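You operate a simulated robot arm through the tools that you are given. There is no shell and no other tool. Be economical: measure what you need, move in short steps, check, and stop when the job is done.

The job below is to be done with a simulated two-armed robot. You get a single attempt, and the scene is never put back.

## Task
Take the lid off the blue pot and lay it down on the top deck of the hand cart.

It is judged by the outcome, as a careful person would: the job done as asked, and still so three seconds after it is handed in. It fails if anything else is knocked over, pushed out of place, dropped, spilled or broken. Lids that push on must go on centred and level and be pressed home; caps that screw on are set level and turned clockwise until they are tight.

## Robot
Two 7-joint arms with two-finger parallel grippers on one trunk, on a base that drives. Base frame: it is fixed to the floor where the robot stands at the start and does not move with it; the origin is under the middle of the robot, x ahead of it, y to its left, z up; the surface under the hand at the start is at about z = 550. Units: mm, rad, N and s.
The left shoulder is at the start at [70, 188, 1314], the right one opposite. With the tool pointing down near the work surface each hand reaches from about 100 to 560 mm from the robot's upright axis, wherever it stands, measured 20 degrees to its own side. Payload 3.91 kg a hand.
The TCP of each hand is the grasp point between the finger pads, 30 mm short of the fingertips. In the tool frame z runs along the fingers and y along their closing line. Largest opening 110 mm; finger width 20, thickness 10; the body of the gripper, 48 by 112 mm, starts 55 mm behind the TCP.
Orientation is that of the tool frame in the base frame, as a unit quaternion [x, y, z, w]. With the fingers straight down and closing along the base's y, the tool's x points along the base's -x, its y along +y and its z along -z.

## Interface
- The arms move only by the tool play_rows. It takes "left_deltas", "right_deltas" or both (then of equal length, played together; a hand with none holds still); each is a list of rows, each a list of 7 numbers: the shift along the base's x, y, z in mm, then the turn, a rotation vector about the base's x, y, z in rad, then the closure, from 0 (fully open) to 1 (shut). In form: [[x, y, z, ax, ay, az, hand], ...]. A call has 1 to 8 rows; each row shifts and turns the commanded pose from where the row before left it. Rows are played at 5 a second. More than 50 mm and 0.15 rad between two rows, or a gripper value outside its range, and nothing of the call is played. Where a pose cannot be reached the arm comes as near as it can. A force on the tool above 40 N (or 10 N above the force at the start of the call, whichever is more), or a blocked arm, ends the call early, and 0.2 s more pass. The fingers move at their own pace (about 72 mm/s each) and stop on an object; they squeeze with about 42 N. The grip force told is the motor's: it shows also when the fingers shut on nothing. Time passes only in rows, and 0.2 s behind the last, so rows that do not move let the fingers close. It gives the time, the measured TCP pose, the force on the tool (base axes), the opening and the grip force at its end, in the units of the frame above (readings bear some noise), with the torque about the TCP (base axes, N m) and any sound that the robot's microphone picked up, and new pictures: "views" is both (left out), scene, wrist or none (wrist: the cameras of the hands that moved).
- Cameras (640 x 400 px; columns grow to the right, rows downward): "scene" is now at [114.3, -0.1, 1507]; the picture's right is [0.04, -1.00, -0.00], its down [-0.91, -0.04, -0.41] and it looks along [0.41, 0.02, -0.91] (base axes); focal length 294 px, centre (320, 200). "left" rides on the left gripper at [72, -17, -103] in its tool frame; the picture's right is [0.23, 0.97, 0.00], its down [-0.76, 0.18, -0.62] and it looks along [-0.61, 0.14, 0.78] (tool axes); focal length 222 px, centre (320, 200). "right" rides on the right gripper at [72, 17, -103] in its tool frame; the picture's right is [-0.23, 0.97, 0.00], its down [-0.76, -0.18, -0.62] and it looks along [-0.61, -0.14, 0.78] (tool axes); focal length 222 px, centre (320, 200).
- slide_trunk(by): slides the trunk up (or, below 0, down) by that many mm; the arms and the scene camera ride with it, the base frame stays. It gives what a move gives, with no picture.
- base_move(legs): drives the robot by 1 to 6 legs, each [ahead, turn to the left] in mm and rad, along the robot's own axes; the way and the turn of a leg run together, so that a leg with both is an arc; at most 1500 mm and 3.142 rad a leg. The arms and the cameras ride along, it lands a little off, and it stops where it bumps. It gives what a move gives, and a new picture of the scene camera.
- pan_tilt(pan, tilt): turns the head with the scene camera to pan (to the left, within 1.501 rad either way) and tilt (down, from -0.506 to 1.204), counted from straight ahead of the robot. It gives what a move gives, and a new picture of the scene camera.
- measure_at(camera, pixels): for up to 12 pixels [column, row] of the newest picture of that camera ("zoom" is the newest enlarged one), the place [x, y, z] in the base frame of the surface seen there, good to about 2 mm, but the place of the scene camera against the robot may be out by one fixed shift of up to 12 mm in any direction. No time passes.
- close_up(camera, box): a new picture of the part [left, top, right, bottom] of that camera's present view, enlarged. No time passes.
- job_done(): hands the job in; it is judged then, once.

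Keep the steps short. Do not move on a guess: measure, check each grasp and each placing, and mend mistakes. In all there are 80 turns and 260 pictures (those below and enlarged ones count). Leave the grippers open and the arms clear of the work at the hand-in unless told otherwise, and finish with a single line.

The tools are called as a command line: name --argument value ..., lists and objects as JSON in quotes. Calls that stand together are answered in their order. play_rows: Moves the arms, as the interface text tells. Its arguments: {"type":"object","properties":{"left_deltas":{"type":"array","items":{"type":"array","items":{"type":"number"}}},"right_deltas":{"type":"array","items":{"type":"array","items":{"type":"number"}}},"views":{"type":"string","enum":["both","scene","wrist","none"]}},"required":[]} The other tools are called the same way: slide_trunk (by) slides the trunk up or down; base_move (legs) drives the base; pan_tilt (pan, tilt) turns the head that bears the scene camera; measure_at (camera, pixels) gives the place of the surface under pixels of a picture; close_up (camera, box) takes an enlarged picture of a part of a camera's view; job_done () hands the job in.

At the start:

```text
clock: 0.0
left_ee_pos: [445.9, 103.4, 856.6]
left_tcp_rot: [0.001, 1.0, 0.0, 0.001]
left_ft_force: [0.8, 0.2, 0.3]
left_moment: [-0.01, -0.03, 0.01]
left_width: 110.2
left_grasp_force: 0.0
right_ee_pos: [407.7, -251.4, 842.5]
right_tcp_rot: [0.003, 0.998, 0.001, 0.067]
right_ft_force: [113.7, 57.9, -265.7]
right_moment: [-8.18, -13.51, -6.43]
right_width: 110.1
right_grasp_force: 0.0
trunk travel left (down, up): [-824.0, 116.0]
robot x, y, heading: [-2.0, 1.0, -0.001]
head pan, tilt: [0.042, 1.15]
```

scene: 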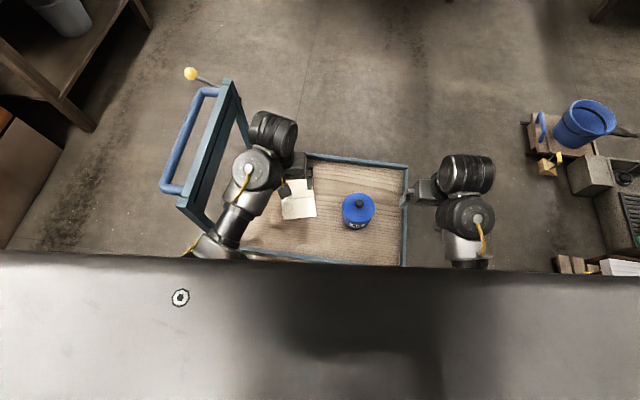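
right: 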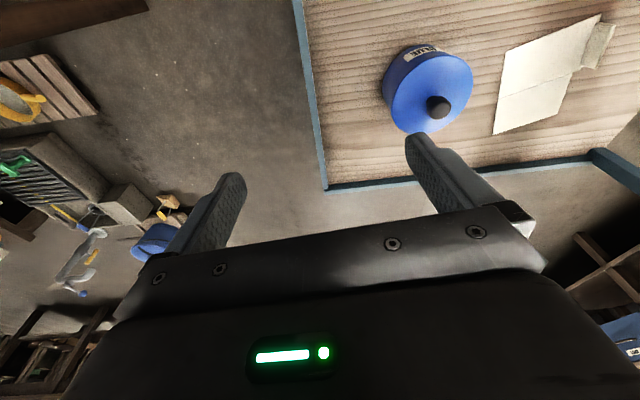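
left: 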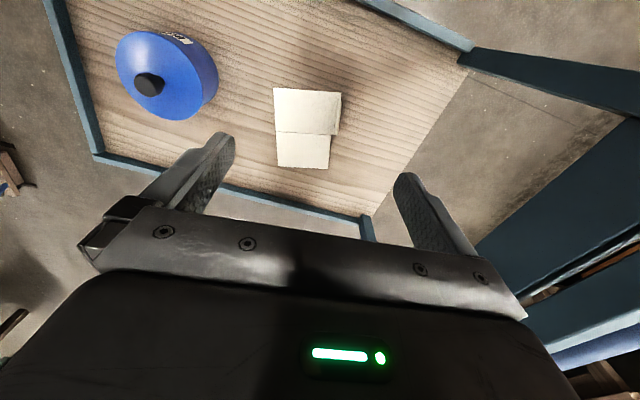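

The blue pot with its black knob is at about (358,210) in the scene picture, on the wooden cart deck. The right hand reads a large force at rest, so I'll enlarge the view and measure before moving anything.

close_up --camera "scene" --box '[220, 130, 440, 268]'

close_up --camera "left" --box '[60, 0, 380, 200]'

close_up --camera "right" --box '[300, 0, 620, 200]'

measure_at --camera "left" --pixels '[[149, 85], [125, 60], [170, 50], [180, 95], [195, 110], [215, 85], [240, 100], [310, 110], [310, 150], [100, 155], [360, 215], [455, 60]]'

measure_at --camera "right" --pixels '[[438, 107], [395, 90], [440, 70], [420, 125], [465, 85], [425, 52], [480, 120], [520, 100], [330, 188], [312, 60], [550, 60], [350, 120]]'

```text
2.90 times, centred on (330, 199) of scene
```

zoom: 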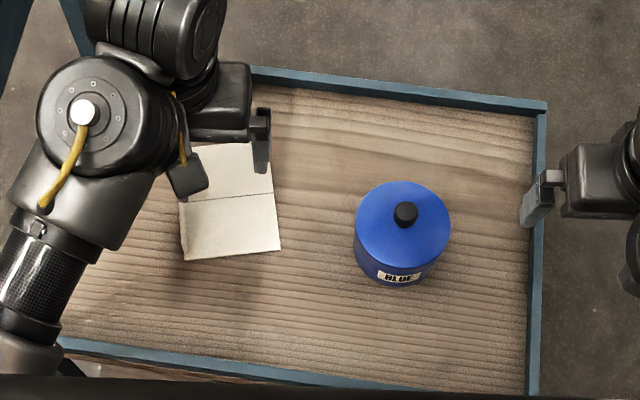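

```text
2.00 times, centred on (220, 100) of left
```

zoom: 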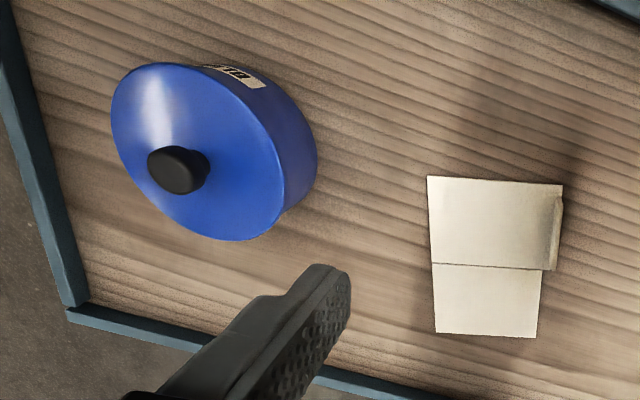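

```text
2.00 times, centred on (460, 100) of right
```

zoom: 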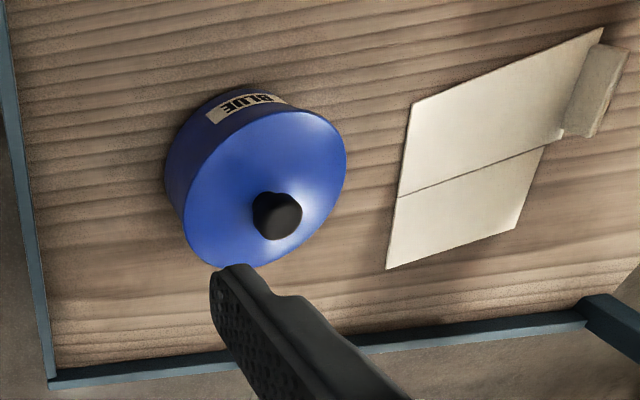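

```text
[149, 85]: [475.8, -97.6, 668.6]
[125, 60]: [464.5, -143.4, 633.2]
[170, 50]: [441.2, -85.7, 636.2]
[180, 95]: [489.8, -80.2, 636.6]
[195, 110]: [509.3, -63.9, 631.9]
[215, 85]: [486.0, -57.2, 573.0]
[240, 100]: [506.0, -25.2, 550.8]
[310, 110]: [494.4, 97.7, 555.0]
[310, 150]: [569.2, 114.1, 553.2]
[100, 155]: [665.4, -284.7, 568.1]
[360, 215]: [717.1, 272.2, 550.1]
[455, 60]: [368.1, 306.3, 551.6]
```

```text
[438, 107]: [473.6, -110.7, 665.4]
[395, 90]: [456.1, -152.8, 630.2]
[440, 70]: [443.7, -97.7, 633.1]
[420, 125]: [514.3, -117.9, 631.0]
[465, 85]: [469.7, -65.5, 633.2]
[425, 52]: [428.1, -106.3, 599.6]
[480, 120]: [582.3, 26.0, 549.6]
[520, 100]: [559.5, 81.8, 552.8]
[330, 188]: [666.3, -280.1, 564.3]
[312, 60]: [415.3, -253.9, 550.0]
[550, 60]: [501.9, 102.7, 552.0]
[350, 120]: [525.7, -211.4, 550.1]
```

The deck is at z≈550, the lid face at z≈632 and the knob top at z≈669. I'll measure the knob and lid edges more closely, and look at the right hand's surroundings because of its odd force reading.

measure_at --camera "left" --pixels '[[137, 84], [143, 76], [150, 76], [156, 84], [143, 92], [150, 94], [162, 83], [119, 50], [140, 34], [160, 34], [185, 70], [196, 112]]'

measure_at --camera "right" --pixels '[[430, 107], [437, 100], [447, 107], [438, 115], [448, 100], [432, 99], [395, 105], [400, 125], [425, 131], [470, 80], [450, 57], [400, 75]]'

close_up --camera "left" --box '[100, 20, 260, 120]'

close_up --camera "scene" --box '[380, 130, 540, 270]'

```text
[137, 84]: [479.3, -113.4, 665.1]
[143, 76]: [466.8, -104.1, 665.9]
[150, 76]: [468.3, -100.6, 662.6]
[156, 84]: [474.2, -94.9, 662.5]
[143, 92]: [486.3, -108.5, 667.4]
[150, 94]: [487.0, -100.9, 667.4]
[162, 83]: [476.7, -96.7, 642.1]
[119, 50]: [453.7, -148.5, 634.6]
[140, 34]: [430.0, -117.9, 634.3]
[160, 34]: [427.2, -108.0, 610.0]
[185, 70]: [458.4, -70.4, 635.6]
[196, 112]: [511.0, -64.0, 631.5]
```

```text
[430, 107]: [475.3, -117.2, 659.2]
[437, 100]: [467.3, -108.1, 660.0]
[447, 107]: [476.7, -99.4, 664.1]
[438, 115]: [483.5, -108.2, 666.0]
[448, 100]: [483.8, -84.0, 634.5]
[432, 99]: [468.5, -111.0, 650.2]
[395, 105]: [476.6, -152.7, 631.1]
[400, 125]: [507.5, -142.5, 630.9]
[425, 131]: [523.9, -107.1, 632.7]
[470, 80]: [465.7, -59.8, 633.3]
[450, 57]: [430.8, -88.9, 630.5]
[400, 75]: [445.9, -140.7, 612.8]
```

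```text
4.00 times, centred on (180, 70) of left
```

zoom: 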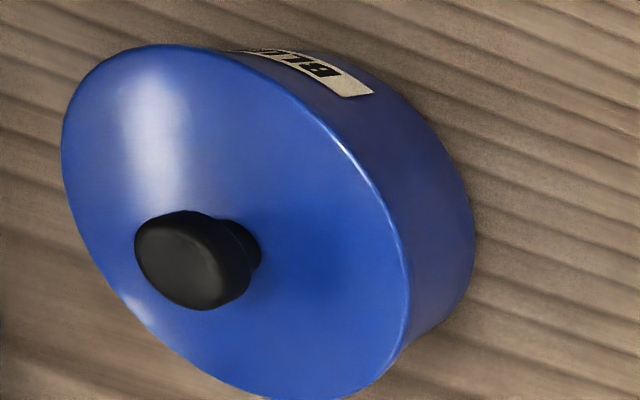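

```text
2.86 times, centred on (460, 200) of scene
```

zoom: 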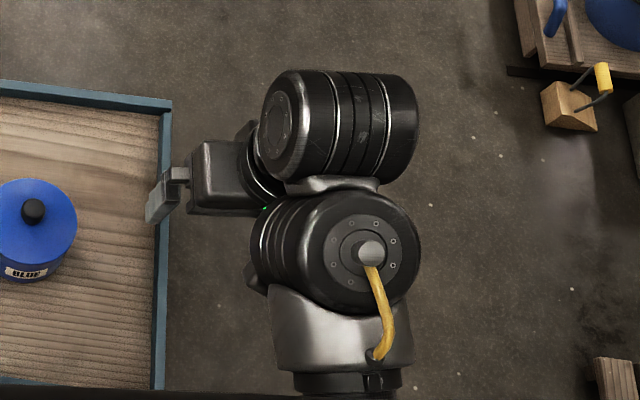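

The knob is centred at about (477,-105.5), roughly 25 mm wide, with its top at z≈668. The left hand will do the lifting, but the right hand stands close to where it has to go. I'll try a small right-hand move up and outward first and watch its force reading.

play_rows --right_deltas '[[0, 0, 0, 0, 0, 0, 0], [0, -5, 5, 0, 0, 0, 0], [0, -5, 5, 0, 0, 0, 0]]' --views "none"

```text
clock: 0.8
left_ee_pos: [446.6, 104.5, 857.6]
left_tcp_rot: [-0.001, 1.0, 0.0, 0.0]
left_ft_force: [-0.2, 0.1, -0.6]
left_moment: [-0.04, -0.02, 0.03]
left_width: 109.9
left_grasp_force: 0.1
right_ee_pos: [415.5, -258.8, 851.2]
right_tcp_rot: [0.019, 0.996, 0.001, 0.091]
right_ft_force: [43.9, 10.9, -66.9]
right_moment: [-1.79, -2.1, -1.54]
right_width: 110.3
right_grasp_force: 0.0
trunk travel left (down, up): [-824.0, 116.0]
robot x, y, heading: [-0.5, -1.3, -0.002]
head pan, tilt: [0.042, 1.15]
stopped in row 3 (right hand): the force on the tool passed its limit at 313 N (the readings are from after the stop); the commanded pose is now the measured one
```

The right hand really is pressing on something: the force fell to about 80 N after the stop. I need to find out what it touches before going on.

play_rows --right_deltas '[[0, 0, 0, 0, 0, 0, 0], [0, 0, 0, 0, 0, 0, 0]]' --views "both"

pan_tilt --pan -0.5 --tilt 0.9

```text
clock: 1.1
left_ee_pos: [444.7, 103.4, 857.5]
left_tcp_rot: [-0.001, 1.0, -0.001, 0.0]
left_ft_force: [-0.3, -0.2, -0.3]
left_moment: [0.0, 0.0, -0.03]
left_width: 110.1
left_grasp_force: 0.1
right_ee_pos: [417.6, -259.4, 851.0]
right_tcp_rot: [0.019, 0.996, 0.0, 0.091]
right_ft_force: [17.4, 5.2, -26.4]
right_moment: [-0.7, -0.82, -0.6]
right_width: 110.1
right_grasp_force: 0.0
trunk travel left (down, up): [-824.0, 116.0]
robot x, y, heading: [0.8, -0.2, 0.004]
head pan, tilt: [0.042, 1.15]
stopped in row 1 (right hand): the force on the tool passed its limit at 94 N (the readings are from after the stop); the commanded pose is now the measured one
```

scene: 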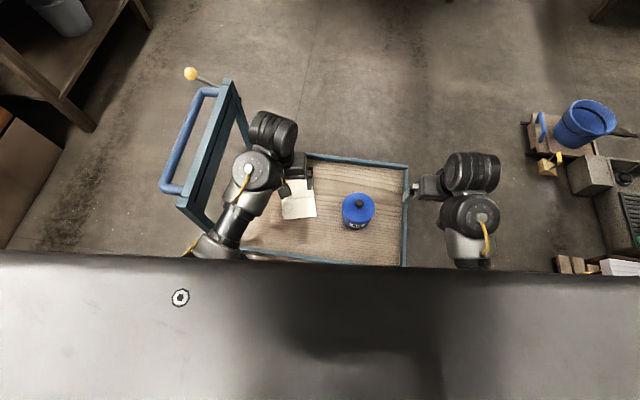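
right: 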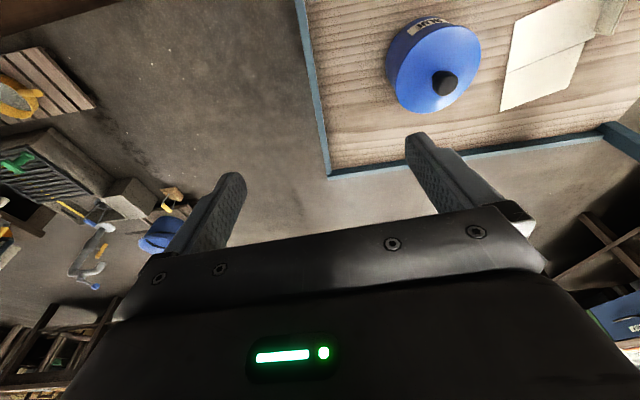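

```text
clock: 2.0
left_ee_pos: [444.6, 103.8, 856.6]
left_tcp_rot: [0.0, 1.0, 0.0, 0.0]
left_ft_force: [0.1, 0.4, -0.2]
left_moment: [0.03, 0.0, 0.0]
left_width: 110.2
left_grasp_force: 0.0
right_ee_pos: [416.9, -259.5, 851.3]
right_tcp_rot: [0.02, 0.996, 0.001, 0.09]
right_ft_force: [23.9, 12.2, -48.1]
right_moment: [-1.79, -2.52, -1.5]
right_width: 110.1
right_grasp_force: 0.0
trunk travel left (down, up): [-824.0, 116.0]
robot x, y, heading: [-1.7, -0.2, 0.002]
head pan, tilt: [-0.499, 0.901]
```

scene: 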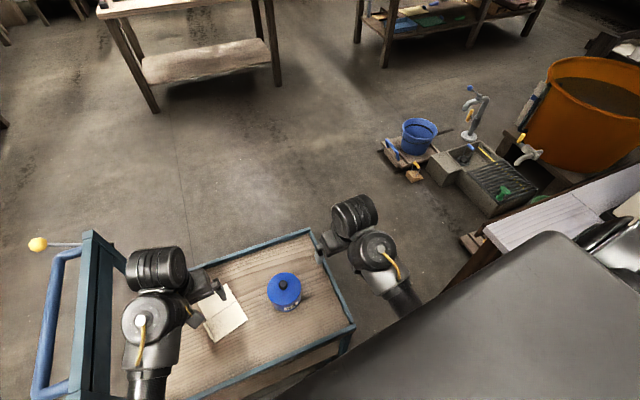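

The right forearm drops near a bench edge at lower right, and the elbow may be leaning on it. I'll look further right and measure.

measure_at --camera "scene" --pixels '[[540, 235], [500, 235], [600, 330], [450, 340], [405, 300], [390, 280], [345, 320], [620, 200], [375, 245], [350, 215]]'

pan_tilt --pan -1.2 --tilt 0.9

```text
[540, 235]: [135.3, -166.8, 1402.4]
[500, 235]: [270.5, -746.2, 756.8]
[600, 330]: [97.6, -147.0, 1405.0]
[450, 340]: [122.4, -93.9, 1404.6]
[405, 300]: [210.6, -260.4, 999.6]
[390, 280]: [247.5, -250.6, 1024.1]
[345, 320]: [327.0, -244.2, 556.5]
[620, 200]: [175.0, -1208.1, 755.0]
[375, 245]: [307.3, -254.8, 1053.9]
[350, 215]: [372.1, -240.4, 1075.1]
```

```text
clock: 3.1
left_ee_pos: [444.7, 103.4, 857.1]
left_tcp_rot: [0.0, 1.0, 0.0, 0.0]
left_ft_force: [0.0, -0.2, 0.2]
left_moment: [-0.01, -0.01, 0.01]
left_width: 109.6
left_grasp_force: 0.1
right_ee_pos: [416.5, -259.4, 850.5]
right_tcp_rot: [0.019, 0.996, 0.001, 0.09]
right_ft_force: [24.6, 11.9, -49.4]
right_moment: [-1.74, -2.54, -1.47]
right_width: 110.0
right_grasp_force: 0.1
trunk travel left (down, up): [-824.0, 116.0]
robot x, y, heading: [0.8, 2.6, 0.002]
head pan, tilt: [-1.201, 0.901]
```

scene: 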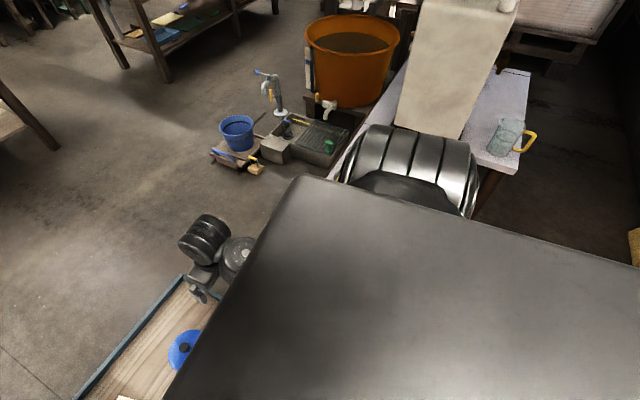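

The force and moment on the right hand fit one contact about 100 mm above the TCP, at its camera mount. That suggests the hand is folded against its own forearm and isn't touching anything in the scene. I'll ease it along the push direction (+x, slightly +y, down) with a slight tilt about -y.

play_rows --right_deltas '[[4, 1, -8, 0, -0.03, 0, 0], [4, 1, -8, 0, -0.03, 0, 0], [4, 0, -8, 0, -0.03, 0, 0]]' --views "none"

pan_tilt --pan -0.25 --tilt 0.9

```text
clock: 3.9
left_ee_pos: [445.0, 103.3, 857.5]
left_tcp_rot: [0.001, 1.0, 0.0, 0.0]
left_ft_force: [0.3, 0.9, 0.0]
left_moment: [0.01, -0.02, 0.02]
left_width: 110.0
left_grasp_force: 0.1
right_ee_pos: [430.3, -256.9, 827.5]
right_tcp_rot: [0.019, 0.991, 0.003, 0.136]
right_ft_force: [1.4, -0.1, 1.0]
right_moment: [-0.02, 0.02, -0.04]
right_width: 109.7
right_grasp_force: 0.0
trunk travel left (down, up): [-824.0, 116.0]
robot x, y, heading: [-1.1, 0.3, 0.005]
head pan, tilt: [-1.201, 0.901]
```

```text
clock: 5.1
left_ee_pos: [444.1, 102.5, 857.1]
left_tcp_rot: [-0.001, 1.0, 0.001, 0.0]
left_ft_force: [0.6, 0.1, 0.8]
left_moment: [0.03, 0.01, 0.0]
left_width: 110.0
left_grasp_force: 0.1
right_ee_pos: [429.2, -258.6, 828.1]
right_tcp_rot: [0.019, 0.991, 0.002, 0.134]
right_ft_force: [-0.2, -0.4, -0.1]
right_moment: [0.01, -0.02, 0.01]
right_width: 109.9
right_grasp_force: 0.0
trunk travel left (down, up): [-824.0, 116.0]
robot x, y, heading: [-1.6, 0.9, -0.004]
head pan, tilt: [-0.25, 0.901]
```

scene: 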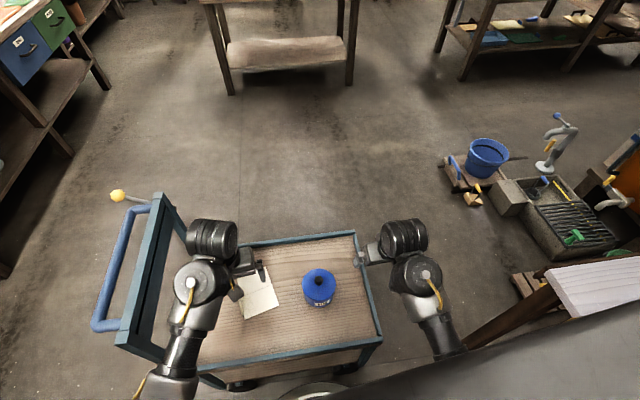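

The right hand is free now, with forces at 0. The contact was the wrist folding on itself. Next I'll measure the deck edges and the paper to choose a clear spot for the lid.

close_up --camera "scene" --box '[180, 215, 420, 390]'

measure_at --camera "scene" --pixels '[[242, 320], [278, 308], [271, 266], [300, 340], [370, 325], [376, 336], [300, 352], [318, 282], [358, 240], [360, 290], [220, 340], [330, 325]]'

```text
2.29 times, centred on (300, 302) of scene
```

zoom: 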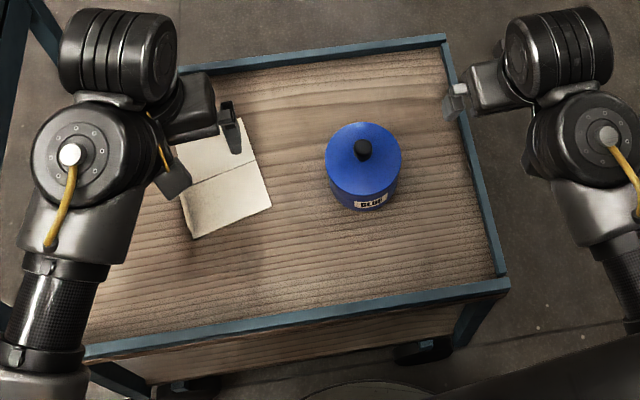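

```text
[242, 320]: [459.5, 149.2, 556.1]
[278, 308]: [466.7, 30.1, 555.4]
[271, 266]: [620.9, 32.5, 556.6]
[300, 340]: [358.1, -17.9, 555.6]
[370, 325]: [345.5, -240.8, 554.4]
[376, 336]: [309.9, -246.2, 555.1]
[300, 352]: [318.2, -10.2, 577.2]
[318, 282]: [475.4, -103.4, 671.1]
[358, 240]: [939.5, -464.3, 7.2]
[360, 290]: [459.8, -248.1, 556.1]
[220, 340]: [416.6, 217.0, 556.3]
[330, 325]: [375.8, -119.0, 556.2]
```

The clear spot is around (385,-20). It is about 125 mm from the pot's centre, 20 mm clear of the near rim and clear of the paper at x>466. The right hand is the natural one for both places. I'll shift the left hand 50 mm outward for room, then bring the right hand above the knob while levelling it.

play_rows --left_deltas '[[0, 10, 0, 0, 0, 0, 0], [0, 10, 0, 0, 0, 0, 0], [0, 10, 0, 0, 0, 0, 0], [0, 10, 0, 0, 0, 0, 0], [0, 10, 0, 0, 0, 0, 0], [0, 0, 0, 0, 0, 0, 0], [0, 0, 0, 0, 0, 0, 0], [0, 0, 0, 0, 0, 0, 0]]' --right_deltas '[[6, 19, -11, 0, 0.034, 0.005, 0], [6, 19, -11, 0, 0.034, 0.005, 0], [6, 19, -11, 0, 0.034, 0.005, 0], [6, 19, -11, 0, 0.034, 0.005, 0], [6, 19, -11, 0, 0.034, 0.005, 0], [6, 19, -11, 0, 0.034, 0.005, 0], [6, 19, -11, 0, 0.034, 0.005, 0], [5, 19, -11, 0, 0.034, 0.005, 0]]' --views "both"

```text
clock: 6.0
left_ee_pos: [445.0, 134.3, 857.4]
left_tcp_rot: [-0.007, 1.0, -0.002, 0.001]
left_ft_force: [2.4, -12.6, -6.5]
left_moment: [1.56, -0.3, 1.01]
left_width: 109.8
left_grasp_force: 0.0
right_ee_pos: [447.9, -199.2, 793.4]
right_tcp_rot: [0.012, 0.996, 0.002, 0.084]
right_ft_force: [-0.5, 0.1, 0.1]
right_moment: [0.01, 0.02, -0.04]
right_width: 110.2
right_grasp_force: 0.1
trunk travel left (down, up): [-824.0, 116.0]
robot x, y, heading: [0.3, -0.6, -0.003]
head pan, tilt: [-0.25, 0.901]
stopped in row 4 (left hand): the force on the tool passed its limit at 57 N (the readings are from after the stop); the commanded pose is now the measured one
```

scene: 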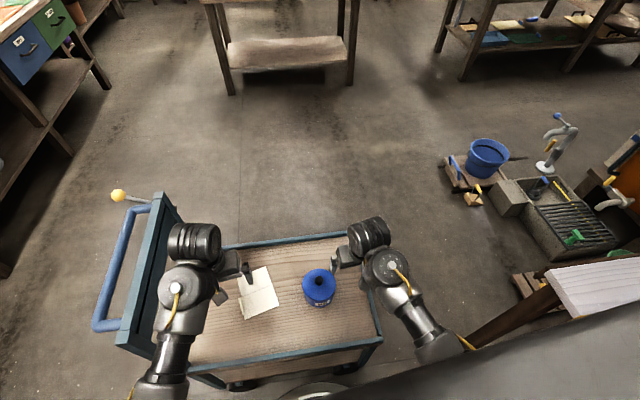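
right: 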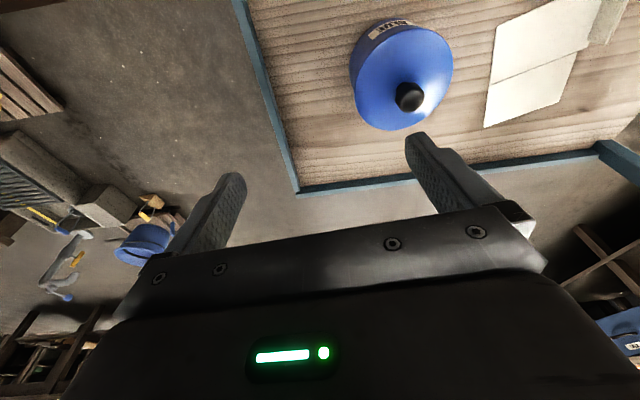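
left: 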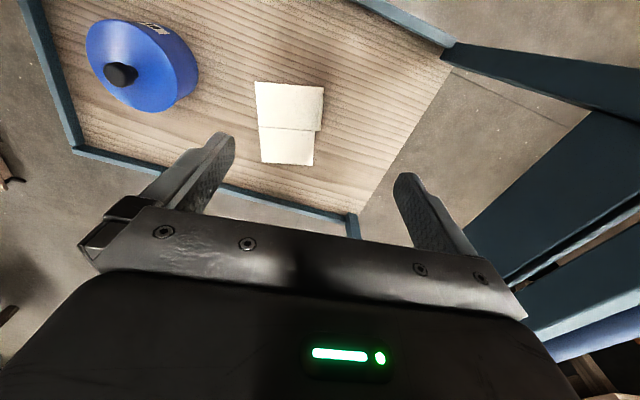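

The left hand touched something on its +y side, probably the cart's end panel. I'll back it off by 30 mm and then measure whether the cart moved.

play_rows --left_deltas '[[0, -10, 0, 0, 0, 0, 0], [0, -10, 0, 0, 0, 0, 0], [0, -10, 0, 0, 0, 0, 0], [0, 0, 0, 0, 0, 0, 0]]' --views "scene"

measure_at --camera "scene" --pixels '[[242, 320], [278, 308], [271, 266], [300, 340], [370, 325], [376, 336], [300, 352], [318, 282], [360, 290], [200, 200], [140, 300], [165, 210]]'

close_up --camera "scene" --box '[180, 215, 420, 390]'

```text
clock: 7.0
left_ee_pos: [445.2, 104.2, 857.8]
left_tcp_rot: [-0.006, 1.0, 0.0, 0.0]
left_ft_force: [-0.1, -0.1, -0.4]
left_moment: [0.0, 0.02, 0.02]
left_width: 110.0
left_grasp_force: 0.0
right_ee_pos: [447.6, -199.5, 791.5]
right_tcp_rot: [0.011, 0.997, 0.002, 0.083]
right_ft_force: [0.0, -0.4, -0.1]
right_moment: [0.01, 0.01, -0.01]
right_width: 110.1
right_grasp_force: 0.1
trunk travel left (down, up): [-824.0, 116.0]
robot x, y, heading: [-1.0, 3.9, 0.0]
head pan, tilt: [-0.25, 0.901]
```

scene: 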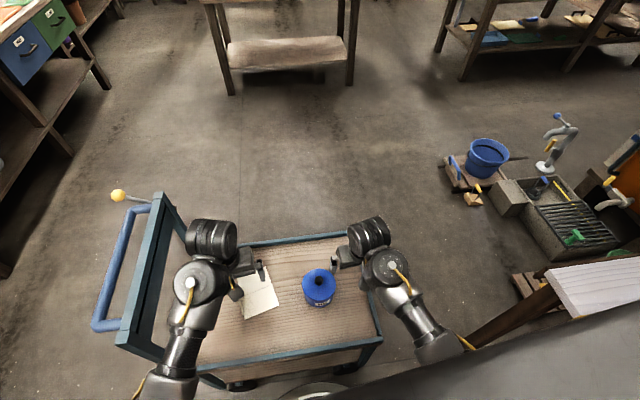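

```text
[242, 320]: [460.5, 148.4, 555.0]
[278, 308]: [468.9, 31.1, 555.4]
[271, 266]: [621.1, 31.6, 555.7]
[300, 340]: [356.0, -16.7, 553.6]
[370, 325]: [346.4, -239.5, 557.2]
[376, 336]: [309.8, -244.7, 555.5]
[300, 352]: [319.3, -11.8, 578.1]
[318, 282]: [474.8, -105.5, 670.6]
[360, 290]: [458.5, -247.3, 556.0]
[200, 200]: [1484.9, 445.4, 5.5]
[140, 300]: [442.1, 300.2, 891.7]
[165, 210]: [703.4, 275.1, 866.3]
```

```text
2.29 times, centred on (300, 302) of scene
```

zoom: 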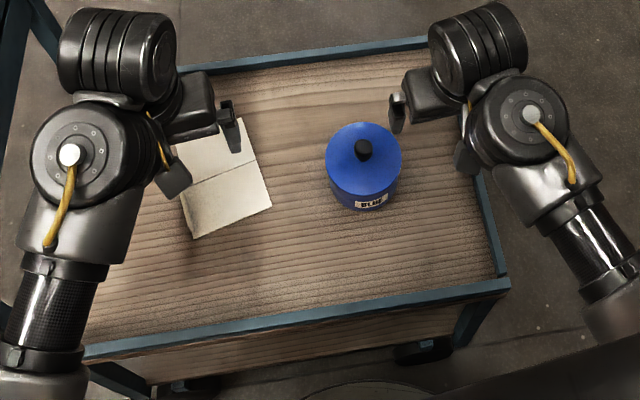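

The cart hasn't moved: all points agree within 2 mm. The left hand stays here, free of force. I'll continue the right hand to above the knob.

play_rows --right_deltas '[[5.9, 18.8, -9.3, 0, 0.033, 0.0045, 0], [5.9, 18.8, -9.3, 0, 0.033, 0.0045, 0], [5.9, 18.8, -9.3, 0, 0.033, 0.0045, 0], [5.9, 18.8, -9.3, 0, 0.033, 0.0045, 0], [5.9, 18.8, -9.3, 0, 0.033, 0.0045, 0], [0, 0, 0, 0, 0, 0, 0]]' --views "both"

```text
clock: 8.4
left_ee_pos: [445.1, 104.3, 857.7]
left_tcp_rot: [-0.006, 1.0, -0.001, 0.001]
left_ft_force: [0.2, -0.7, 0.4]
left_moment: [0.01, 0.0, -0.02]
left_width: 109.8
left_grasp_force: 0.0
right_ee_pos: [475.6, -104.8, 748.1]
right_tcp_rot: [0.0, 1.0, 0.002, 0.001]
right_ft_force: [-0.2, -0.3, -0.4]
right_moment: [0.01, 0.01, 0.05]
right_width: 109.8
right_grasp_force: 0.1
trunk travel left (down, up): [-824.0, 116.0]
robot x, y, heading: [1.5, 2.7, -0.002]
head pan, tilt: [-0.25, 0.901]
```

scene: 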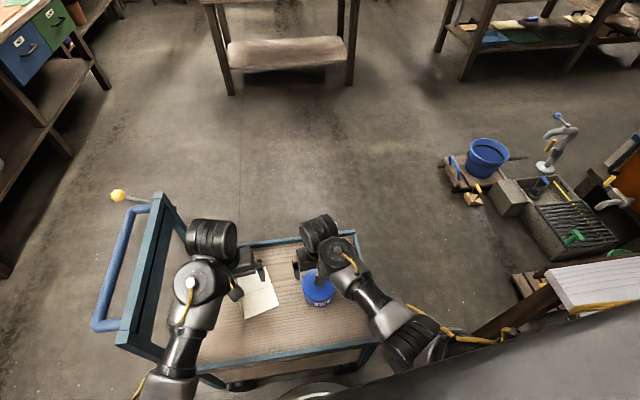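
right: 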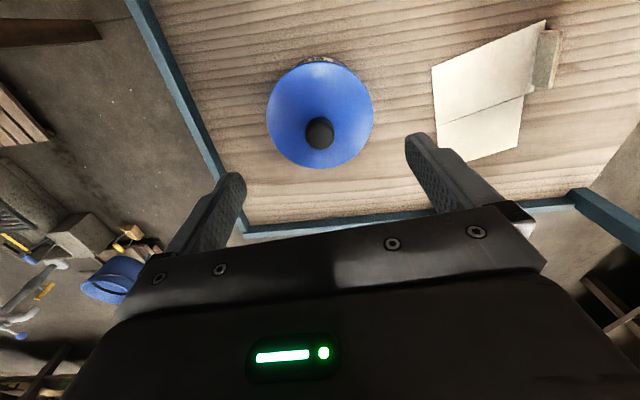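

The right hand is straight down above the knob, which shows at (319,134). I'll measure the knob again from here.

measure_at --camera "right" --pixels '[[319, 134], [308, 134], [331, 134], [319, 122], [319, 146], [270, 105], [371, 105], [320, 66], [320, 165], [290, 90]]'

close_up --camera "right" --box '[220, 30, 420, 180]'

```text
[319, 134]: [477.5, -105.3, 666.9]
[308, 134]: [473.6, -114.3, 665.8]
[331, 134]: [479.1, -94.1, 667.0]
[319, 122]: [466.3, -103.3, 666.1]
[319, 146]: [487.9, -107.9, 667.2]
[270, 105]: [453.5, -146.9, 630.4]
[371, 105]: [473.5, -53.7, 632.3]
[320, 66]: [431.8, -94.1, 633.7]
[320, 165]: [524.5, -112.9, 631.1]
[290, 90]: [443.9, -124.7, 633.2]
```

```text
2.67 times, centred on (320, 105) of right
```

zoom: 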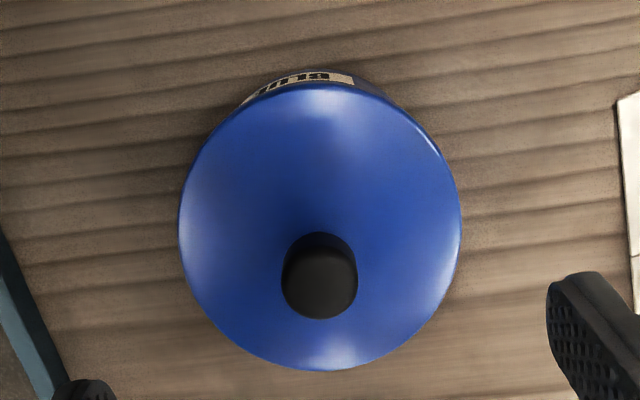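

The knob centre is at (477,-105). I'll lower to TCP z≈669, which puts the fingertips about 6 mm above the lid face with the pads around the knob.

play_rows --right_deltas '[[1.3, -0.2, -15, 0, 0, 0, 0.2], [0, 0, -15, 0, 0, 0, 0.4], [0, 0, -15, 0, 0, 0, 0.4], [0, 0, -15, 0, 0, 0, 0.4], [0, 0, -12, 0, 0, 0, 0.4], [0, 0, -7, 0, 0, 0, 0.4], [0, 0, 0, 0, 0, 0, 0.4]]' --views "wrist"

```text
clock: 10.0
left_ee_pos: [445.1, 104.2, 857.8]
left_tcp_rot: [-0.006, 1.0, -0.001, 0.0]
left_ft_force: [-0.7, 0.1, -0.1]
left_moment: [-0.01, -0.02, 0.01]
left_width: 110.0
left_grasp_force: 0.0
right_ee_pos: [478.8, -105.4, 667.5]
right_tcp_rot: [0.0, 1.0, 0.002, 0.001]
right_ft_force: [0.4, -0.4, -0.6]
right_moment: [-0.01, -0.01, 0.04]
right_width: 66.2
right_grasp_force: 0.1
trunk travel left (down, up): [-824.0, 116.0]
robot x, y, heading: [-2.8, 2.6, -0.001]
head pan, tilt: [-0.25, 0.901]
```

right: 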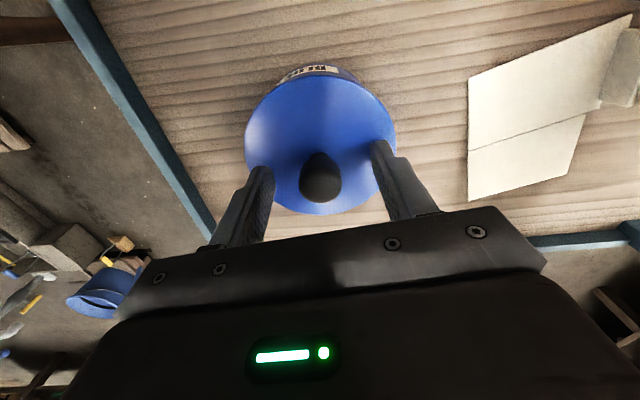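

The fingers stand centred on either side of the knob with no force. I'll close on it.

play_rows --right_deltas '[[-1, 0, 0, 0, 0, 0, 0.6], [0, 0, 0, 0, 0, 0, 0.8], [0, 0, 0, 0, 0, 0, 1], [0, 0, 0, 0, 0, 0, 1]]' --views "wrist"

```text
clock: 11.0
left_ee_pos: [445.9, 104.2, 858.7]
left_tcp_rot: [-0.006, 1.0, 0.0, 0.002]
left_ft_force: [-0.4, 0.3, -0.6]
left_moment: [-0.03, -0.04, 0.01]
left_width: 109.8
left_grasp_force: 0.0
right_ee_pos: [477.3, -105.3, 667.0]
right_tcp_rot: [0.0, 1.0, 0.002, 0.0]
right_ft_force: [-0.3, -0.2, 2.0]
right_moment: [-0.04, 0.03, -0.04]
right_width: 24.2
right_grasp_force: 42.1
trunk travel left (down, up): [-824.0, 116.0]
robot x, y, heading: [-0.6, -0.3, -0.003]
head pan, tilt: [-0.25, 0.901]
```

right: 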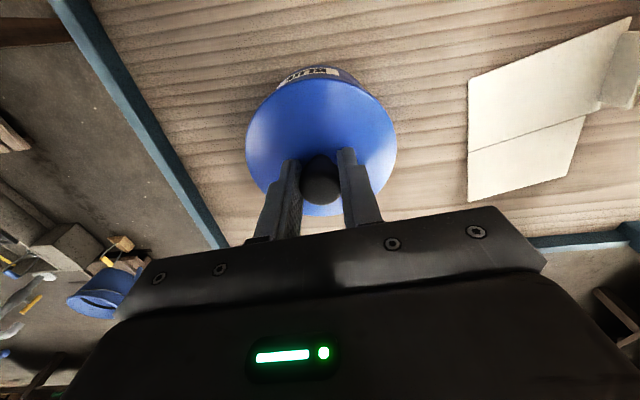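

The knob is held at 24.2 mm wide with 42 N of grip. I'll lift gently by 6 mm and see whether the lid parts from the pot.

play_rows --right_deltas '[[0, 0, 2, 0, 0, 0, 1], [0, 0, 2, 0, 0, 0, 1], [0, 0, 2, 0, 0, 0, 1], [0, 0, 0, 0, 0, 0, 1]]' --views "both"

close_up --camera "right" --box '[220, 40, 420, 220]'

close_up --camera "left" --box '[80, 0, 280, 140]'

```text
clock: 12.0
left_ee_pos: [444.5, 103.1, 858.1]
left_tcp_rot: [-0.005, 1.0, 0.0, 0.001]
left_ft_force: [-0.1, -0.1, 0.9]
left_moment: [0.01, -0.04, 0.04]
left_width: 109.9
left_grasp_force: 0.0
right_ee_pos: [477.0, -104.3, 673.9]
right_tcp_rot: [0.0, 1.0, 0.002, 0.001]
right_ft_force: [0.0, 0.2, -0.3]
right_moment: [0.0, 0.01, -0.02]
right_width: 24.2
right_grasp_force: 41.2
trunk travel left (down, up): [-824.0, 116.0]
robot x, y, heading: [1.3, 2.4, 0.002]
head pan, tilt: [-0.25, 0.901]
heard: snap
```

scene: 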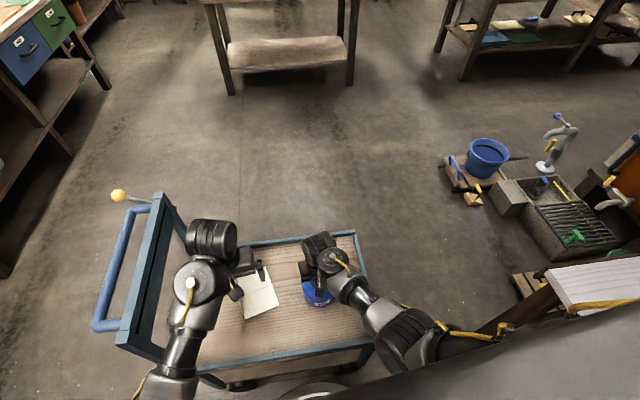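
right: 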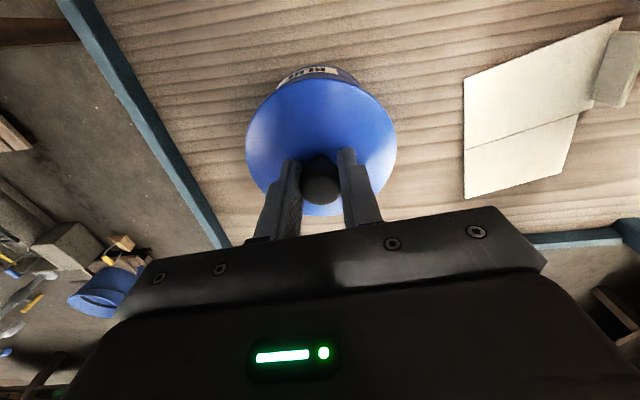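

```text
2.22 times, centred on (320, 130) of right
```

zoom: 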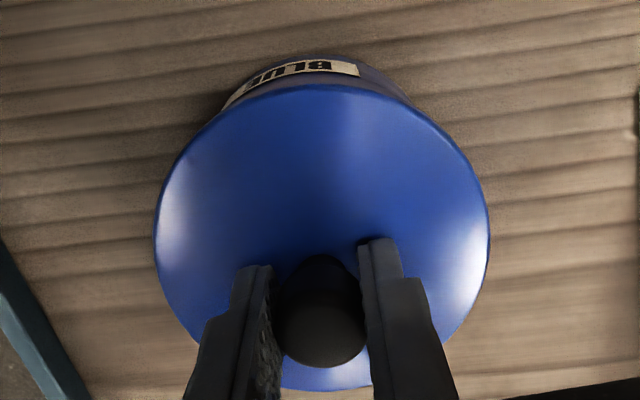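

```text
2.86 times, centred on (180, 70) of left
```

zoom: 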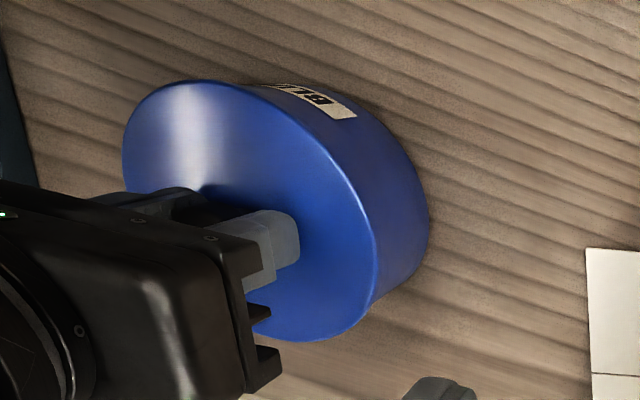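

I heard a snap, so the lid came loose, and the force is almost nil. I'll lift 16 mm more and check that the pot stays on the deck.

play_rows --right_deltas '[[0, 0, 4, 0, 0, 0, 1], [0, 0, 4, 0, 0, 0, 1], [0, 0, 4, 0, 0, 0, 1], [0, 0, 4, 0, 0, 0, 1], [0, 0, 0, 0, 0, 0, 1]]' --views "wrist"

close_up --camera "left" --box '[80, 0, 280, 140]'

```text
clock: 13.2
left_ee_pos: [445.7, 104.1, 858.1]
left_tcp_rot: [-0.006, 1.0, -0.001, 0.001]
left_ft_force: [-0.4, 0.6, -0.1]
left_moment: [-0.01, 0.01, 0.03]
left_width: 110.2
left_grasp_force: 0.0
right_ee_pos: [477.1, -105.7, 689.0]
right_tcp_rot: [0.0, 1.0, 0.001, 0.001]
right_ft_force: [-0.4, 0.6, -0.3]
right_moment: [0.01, 0.02, 0.01]
right_width: 24.2
right_grasp_force: 42.1
trunk travel left (down, up): [-824.0, 116.0]
robot x, y, heading: [0.7, -0.5, 0.002]
head pan, tilt: [-0.25, 0.901]
```

right: 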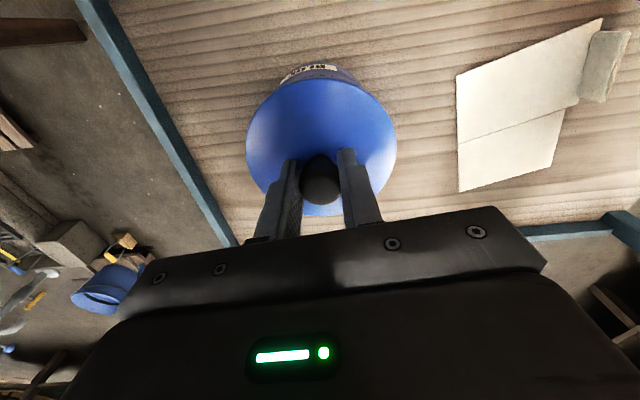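

```text
2.86 times, centred on (180, 70) of left
```

zoom: 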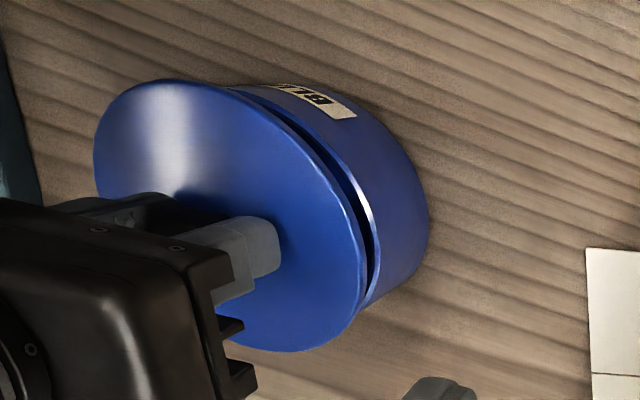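

The lid is clear of the pot, which has stayed put. I'll raise it 50 mm further to see the underside depth and what is inside the pot.

play_rows --right_deltas '[[0, 0, 10, 0, 0, 0, 1], [0, 0, 10, 0, 0, 0, 1], [0, 0, 10, 0, 0, 0, 1], [0, 0, 10, 0, 0, 0, 1], [0, 0, 10, 0, 0, 0, 1], [0, 0, 0, 0, 0, 0, 1]]' --views "both"

close_up --camera "left" --box '[40, 0, 280, 150]'

close_up --camera "scene" --box '[200, 215, 400, 385]'

```text
clock: 14.6
left_ee_pos: [444.9, 103.7, 858.7]
left_tcp_rot: [-0.008, 1.0, -0.001, 0.001]
left_ft_force: [0.2, 0.6, 0.5]
left_moment: [-0.01, 0.01, -0.03]
left_width: 109.8
left_grasp_force: 0.1
right_ee_pos: [478.0, -106.5, 742.1]
right_tcp_rot: [0.001, 1.0, 0.001, 0.0]
right_ft_force: [-0.4, 0.0, 0.0]
right_moment: [0.01, 0.0, 0.02]
right_width: 24.4
right_grasp_force: 42.3
trunk travel left (down, up): [-824.0, 116.0]
robot x, y, heading: [2.9, 4.7, 0.005]
head pan, tilt: [-0.25, 0.901]
```

scene: 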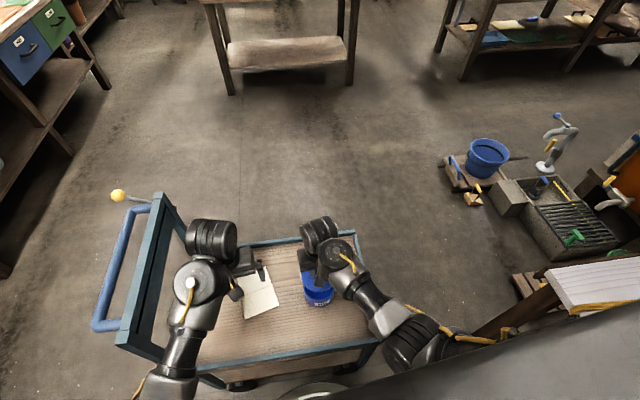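
right: 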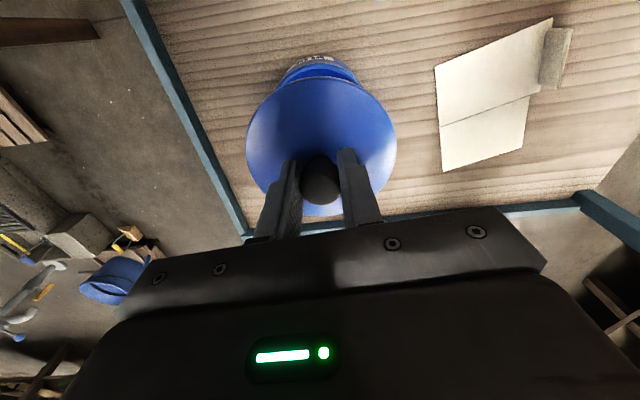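

```text
2.67 times, centred on (160, 75) of left
```

zoom: 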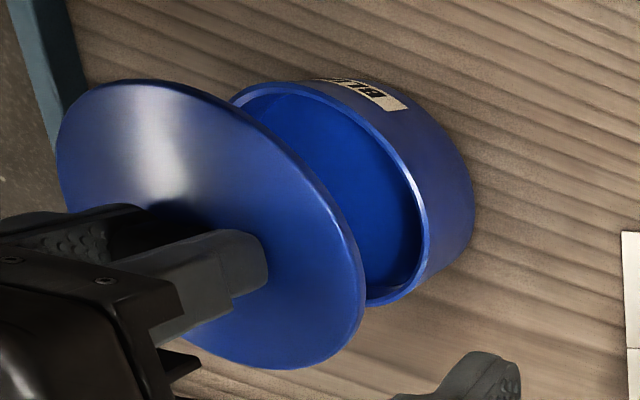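

```text
2.35 times, centred on (300, 300) of scene
```

zoom: 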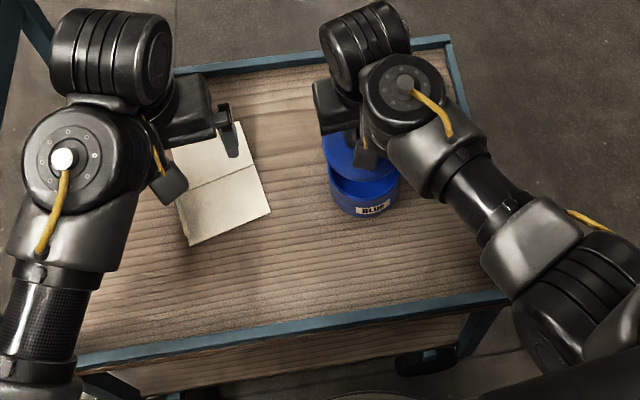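

The lid is a thin disc hanging level. I'll carry it at this height to above the clear spot at about (378,-45), which leaves about 20 mm to the pot and 15 mm to the rim, and keeps away from the left hand.

play_rows --right_deltas '[[-17, 10, 0, 0, 0, 0, 1], [-17, 10, 0, 0, 0, 0, 1], [-17, 10, 0, 0, 0, 0, 1], [-17, 10, 0, 0, 0, 0, 1], [-16, 11, 0, 0, 0, 0, 1], [-16, 11, 0, 0, 0, 0, 1], [0, 0, 0, 0, 0, 0, 1]]' --views "both"

close_up --camera "scene" --box '[200, 215, 400, 385]'

close_up --camera "left" --box '[20, 0, 340, 200]'

```text
clock: 16.2
left_ee_pos: [446.0, 104.9, 856.7]
left_tcp_rot: [-0.006, 1.0, 0.0, 0.0]
left_ft_force: [0.1, -0.2, -0.7]
left_moment: [-0.02, 0.04, 0.03]
left_width: 110.3
left_grasp_force: 0.0
right_ee_pos: [377.5, -43.6, 739.8]
right_tcp_rot: [-0.001, 1.0, 0.001, 0.001]
right_ft_force: [1.0, 0.5, -0.7]
right_moment: [0.0, -0.01, -0.02]
right_width: 24.6
right_grasp_force: 41.8
trunk travel left (down, up): [-824.0, 116.0]
robot x, y, heading: [0.8, -2.5, 0.001]
head pan, tilt: [-0.25, 0.901]
```

scene: 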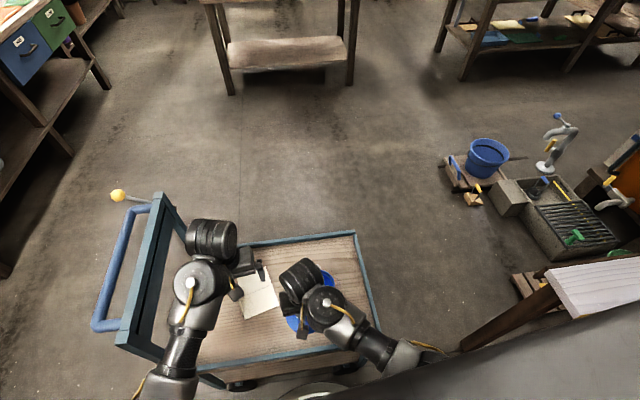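
right: 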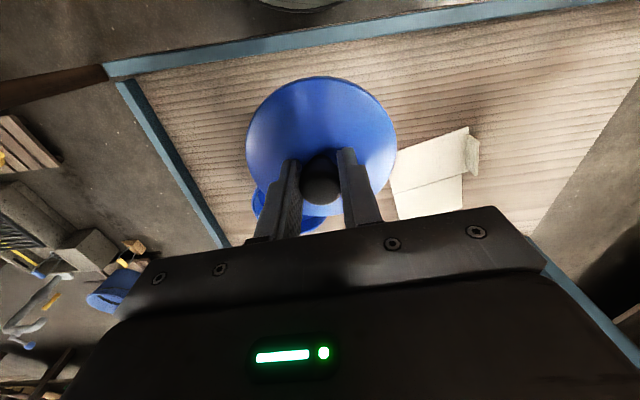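

```text
2.35 times, centred on (300, 300) of scene
```

zoom: 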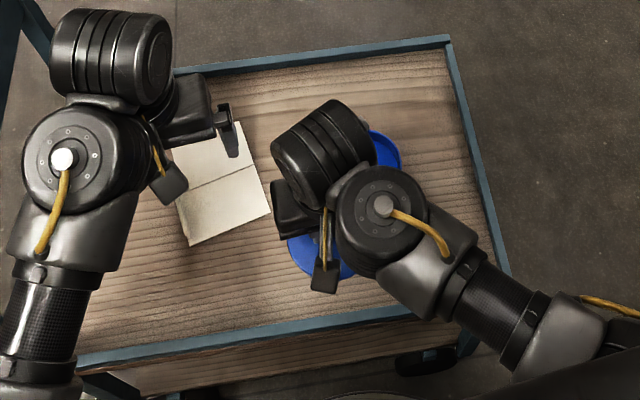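

```text
2.00 times, centred on (180, 100) of left
```

zoom: 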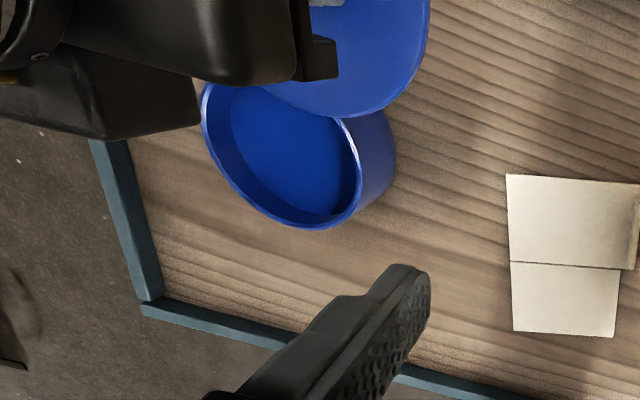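

All is clear; the lid is over bare deck and well away from the left hand. I'll lower to TCP z≈612 and check.

play_rows --right_deltas '[[0, 0, -20, 0, 0, 0, 1], [0, 0, -20, 0, 0, 0, 1], [0, 0, -20, 0, 0, 0, 1], [0, 0, -20, 0, 0, 0, 1], [0, 0, -20, 0, 0, 0, 1], [0, 0, -15, 0, 0, 0, 1], [0, 0, -13, 0, 0, 0, 1], [0, 0, 0, 0, 0, 0, 1]]' --views "both"

close_up --camera "left" --box '[20, 0, 340, 200]'

measure_at --camera "right" --pixels '[[320, 85], [255, 120], [385, 120], [320, 62], [320, 70], [260, 190]]'

```text
clock: 18.0
left_ee_pos: [445.8, 104.7, 857.8]
left_tcp_rot: [-0.006, 1.0, 0.0, 0.001]
left_ft_force: [0.5, -0.4, -0.1]
left_moment: [0.02, 0.01, -0.01]
left_width: 110.1
left_grasp_force: 0.1
right_ee_pos: [376.3, -44.1, 611.6]
right_tcp_rot: [0.0, 1.0, 0.002, 0.002]
right_ft_force: [0.6, -0.2, -1.1]
right_moment: [-0.02, 0.0, 0.02]
right_width: 24.0
right_grasp_force: 42.1
trunk travel left (down, up): [-824.0, 116.0]
robot x, y, heading: [-2.0, -1.4, -0.009]
head pan, tilt: [-0.25, 0.901]
```

scene: 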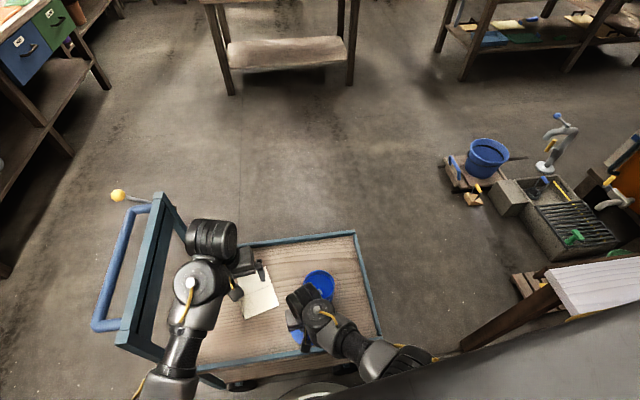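
right: 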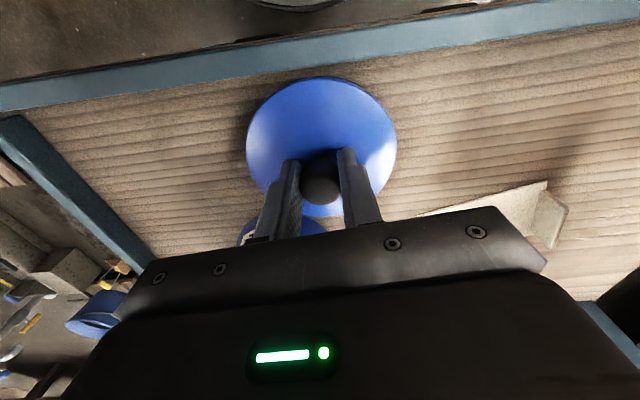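

```text
2.00 times, centred on (180, 100) of left
```

zoom: 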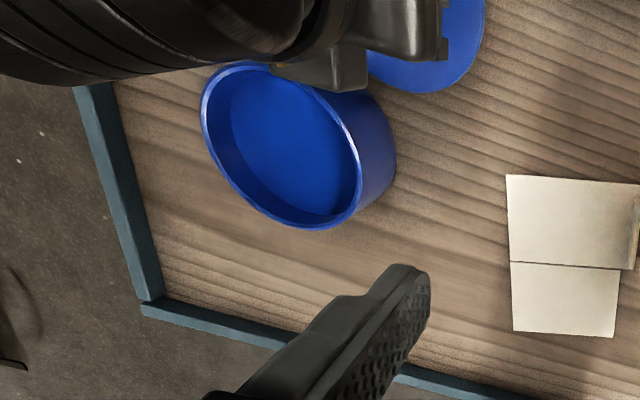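

```text
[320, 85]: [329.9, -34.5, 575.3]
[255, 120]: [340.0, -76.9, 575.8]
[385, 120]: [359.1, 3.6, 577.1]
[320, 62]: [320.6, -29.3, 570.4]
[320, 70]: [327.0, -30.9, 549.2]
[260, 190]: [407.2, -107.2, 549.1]
```

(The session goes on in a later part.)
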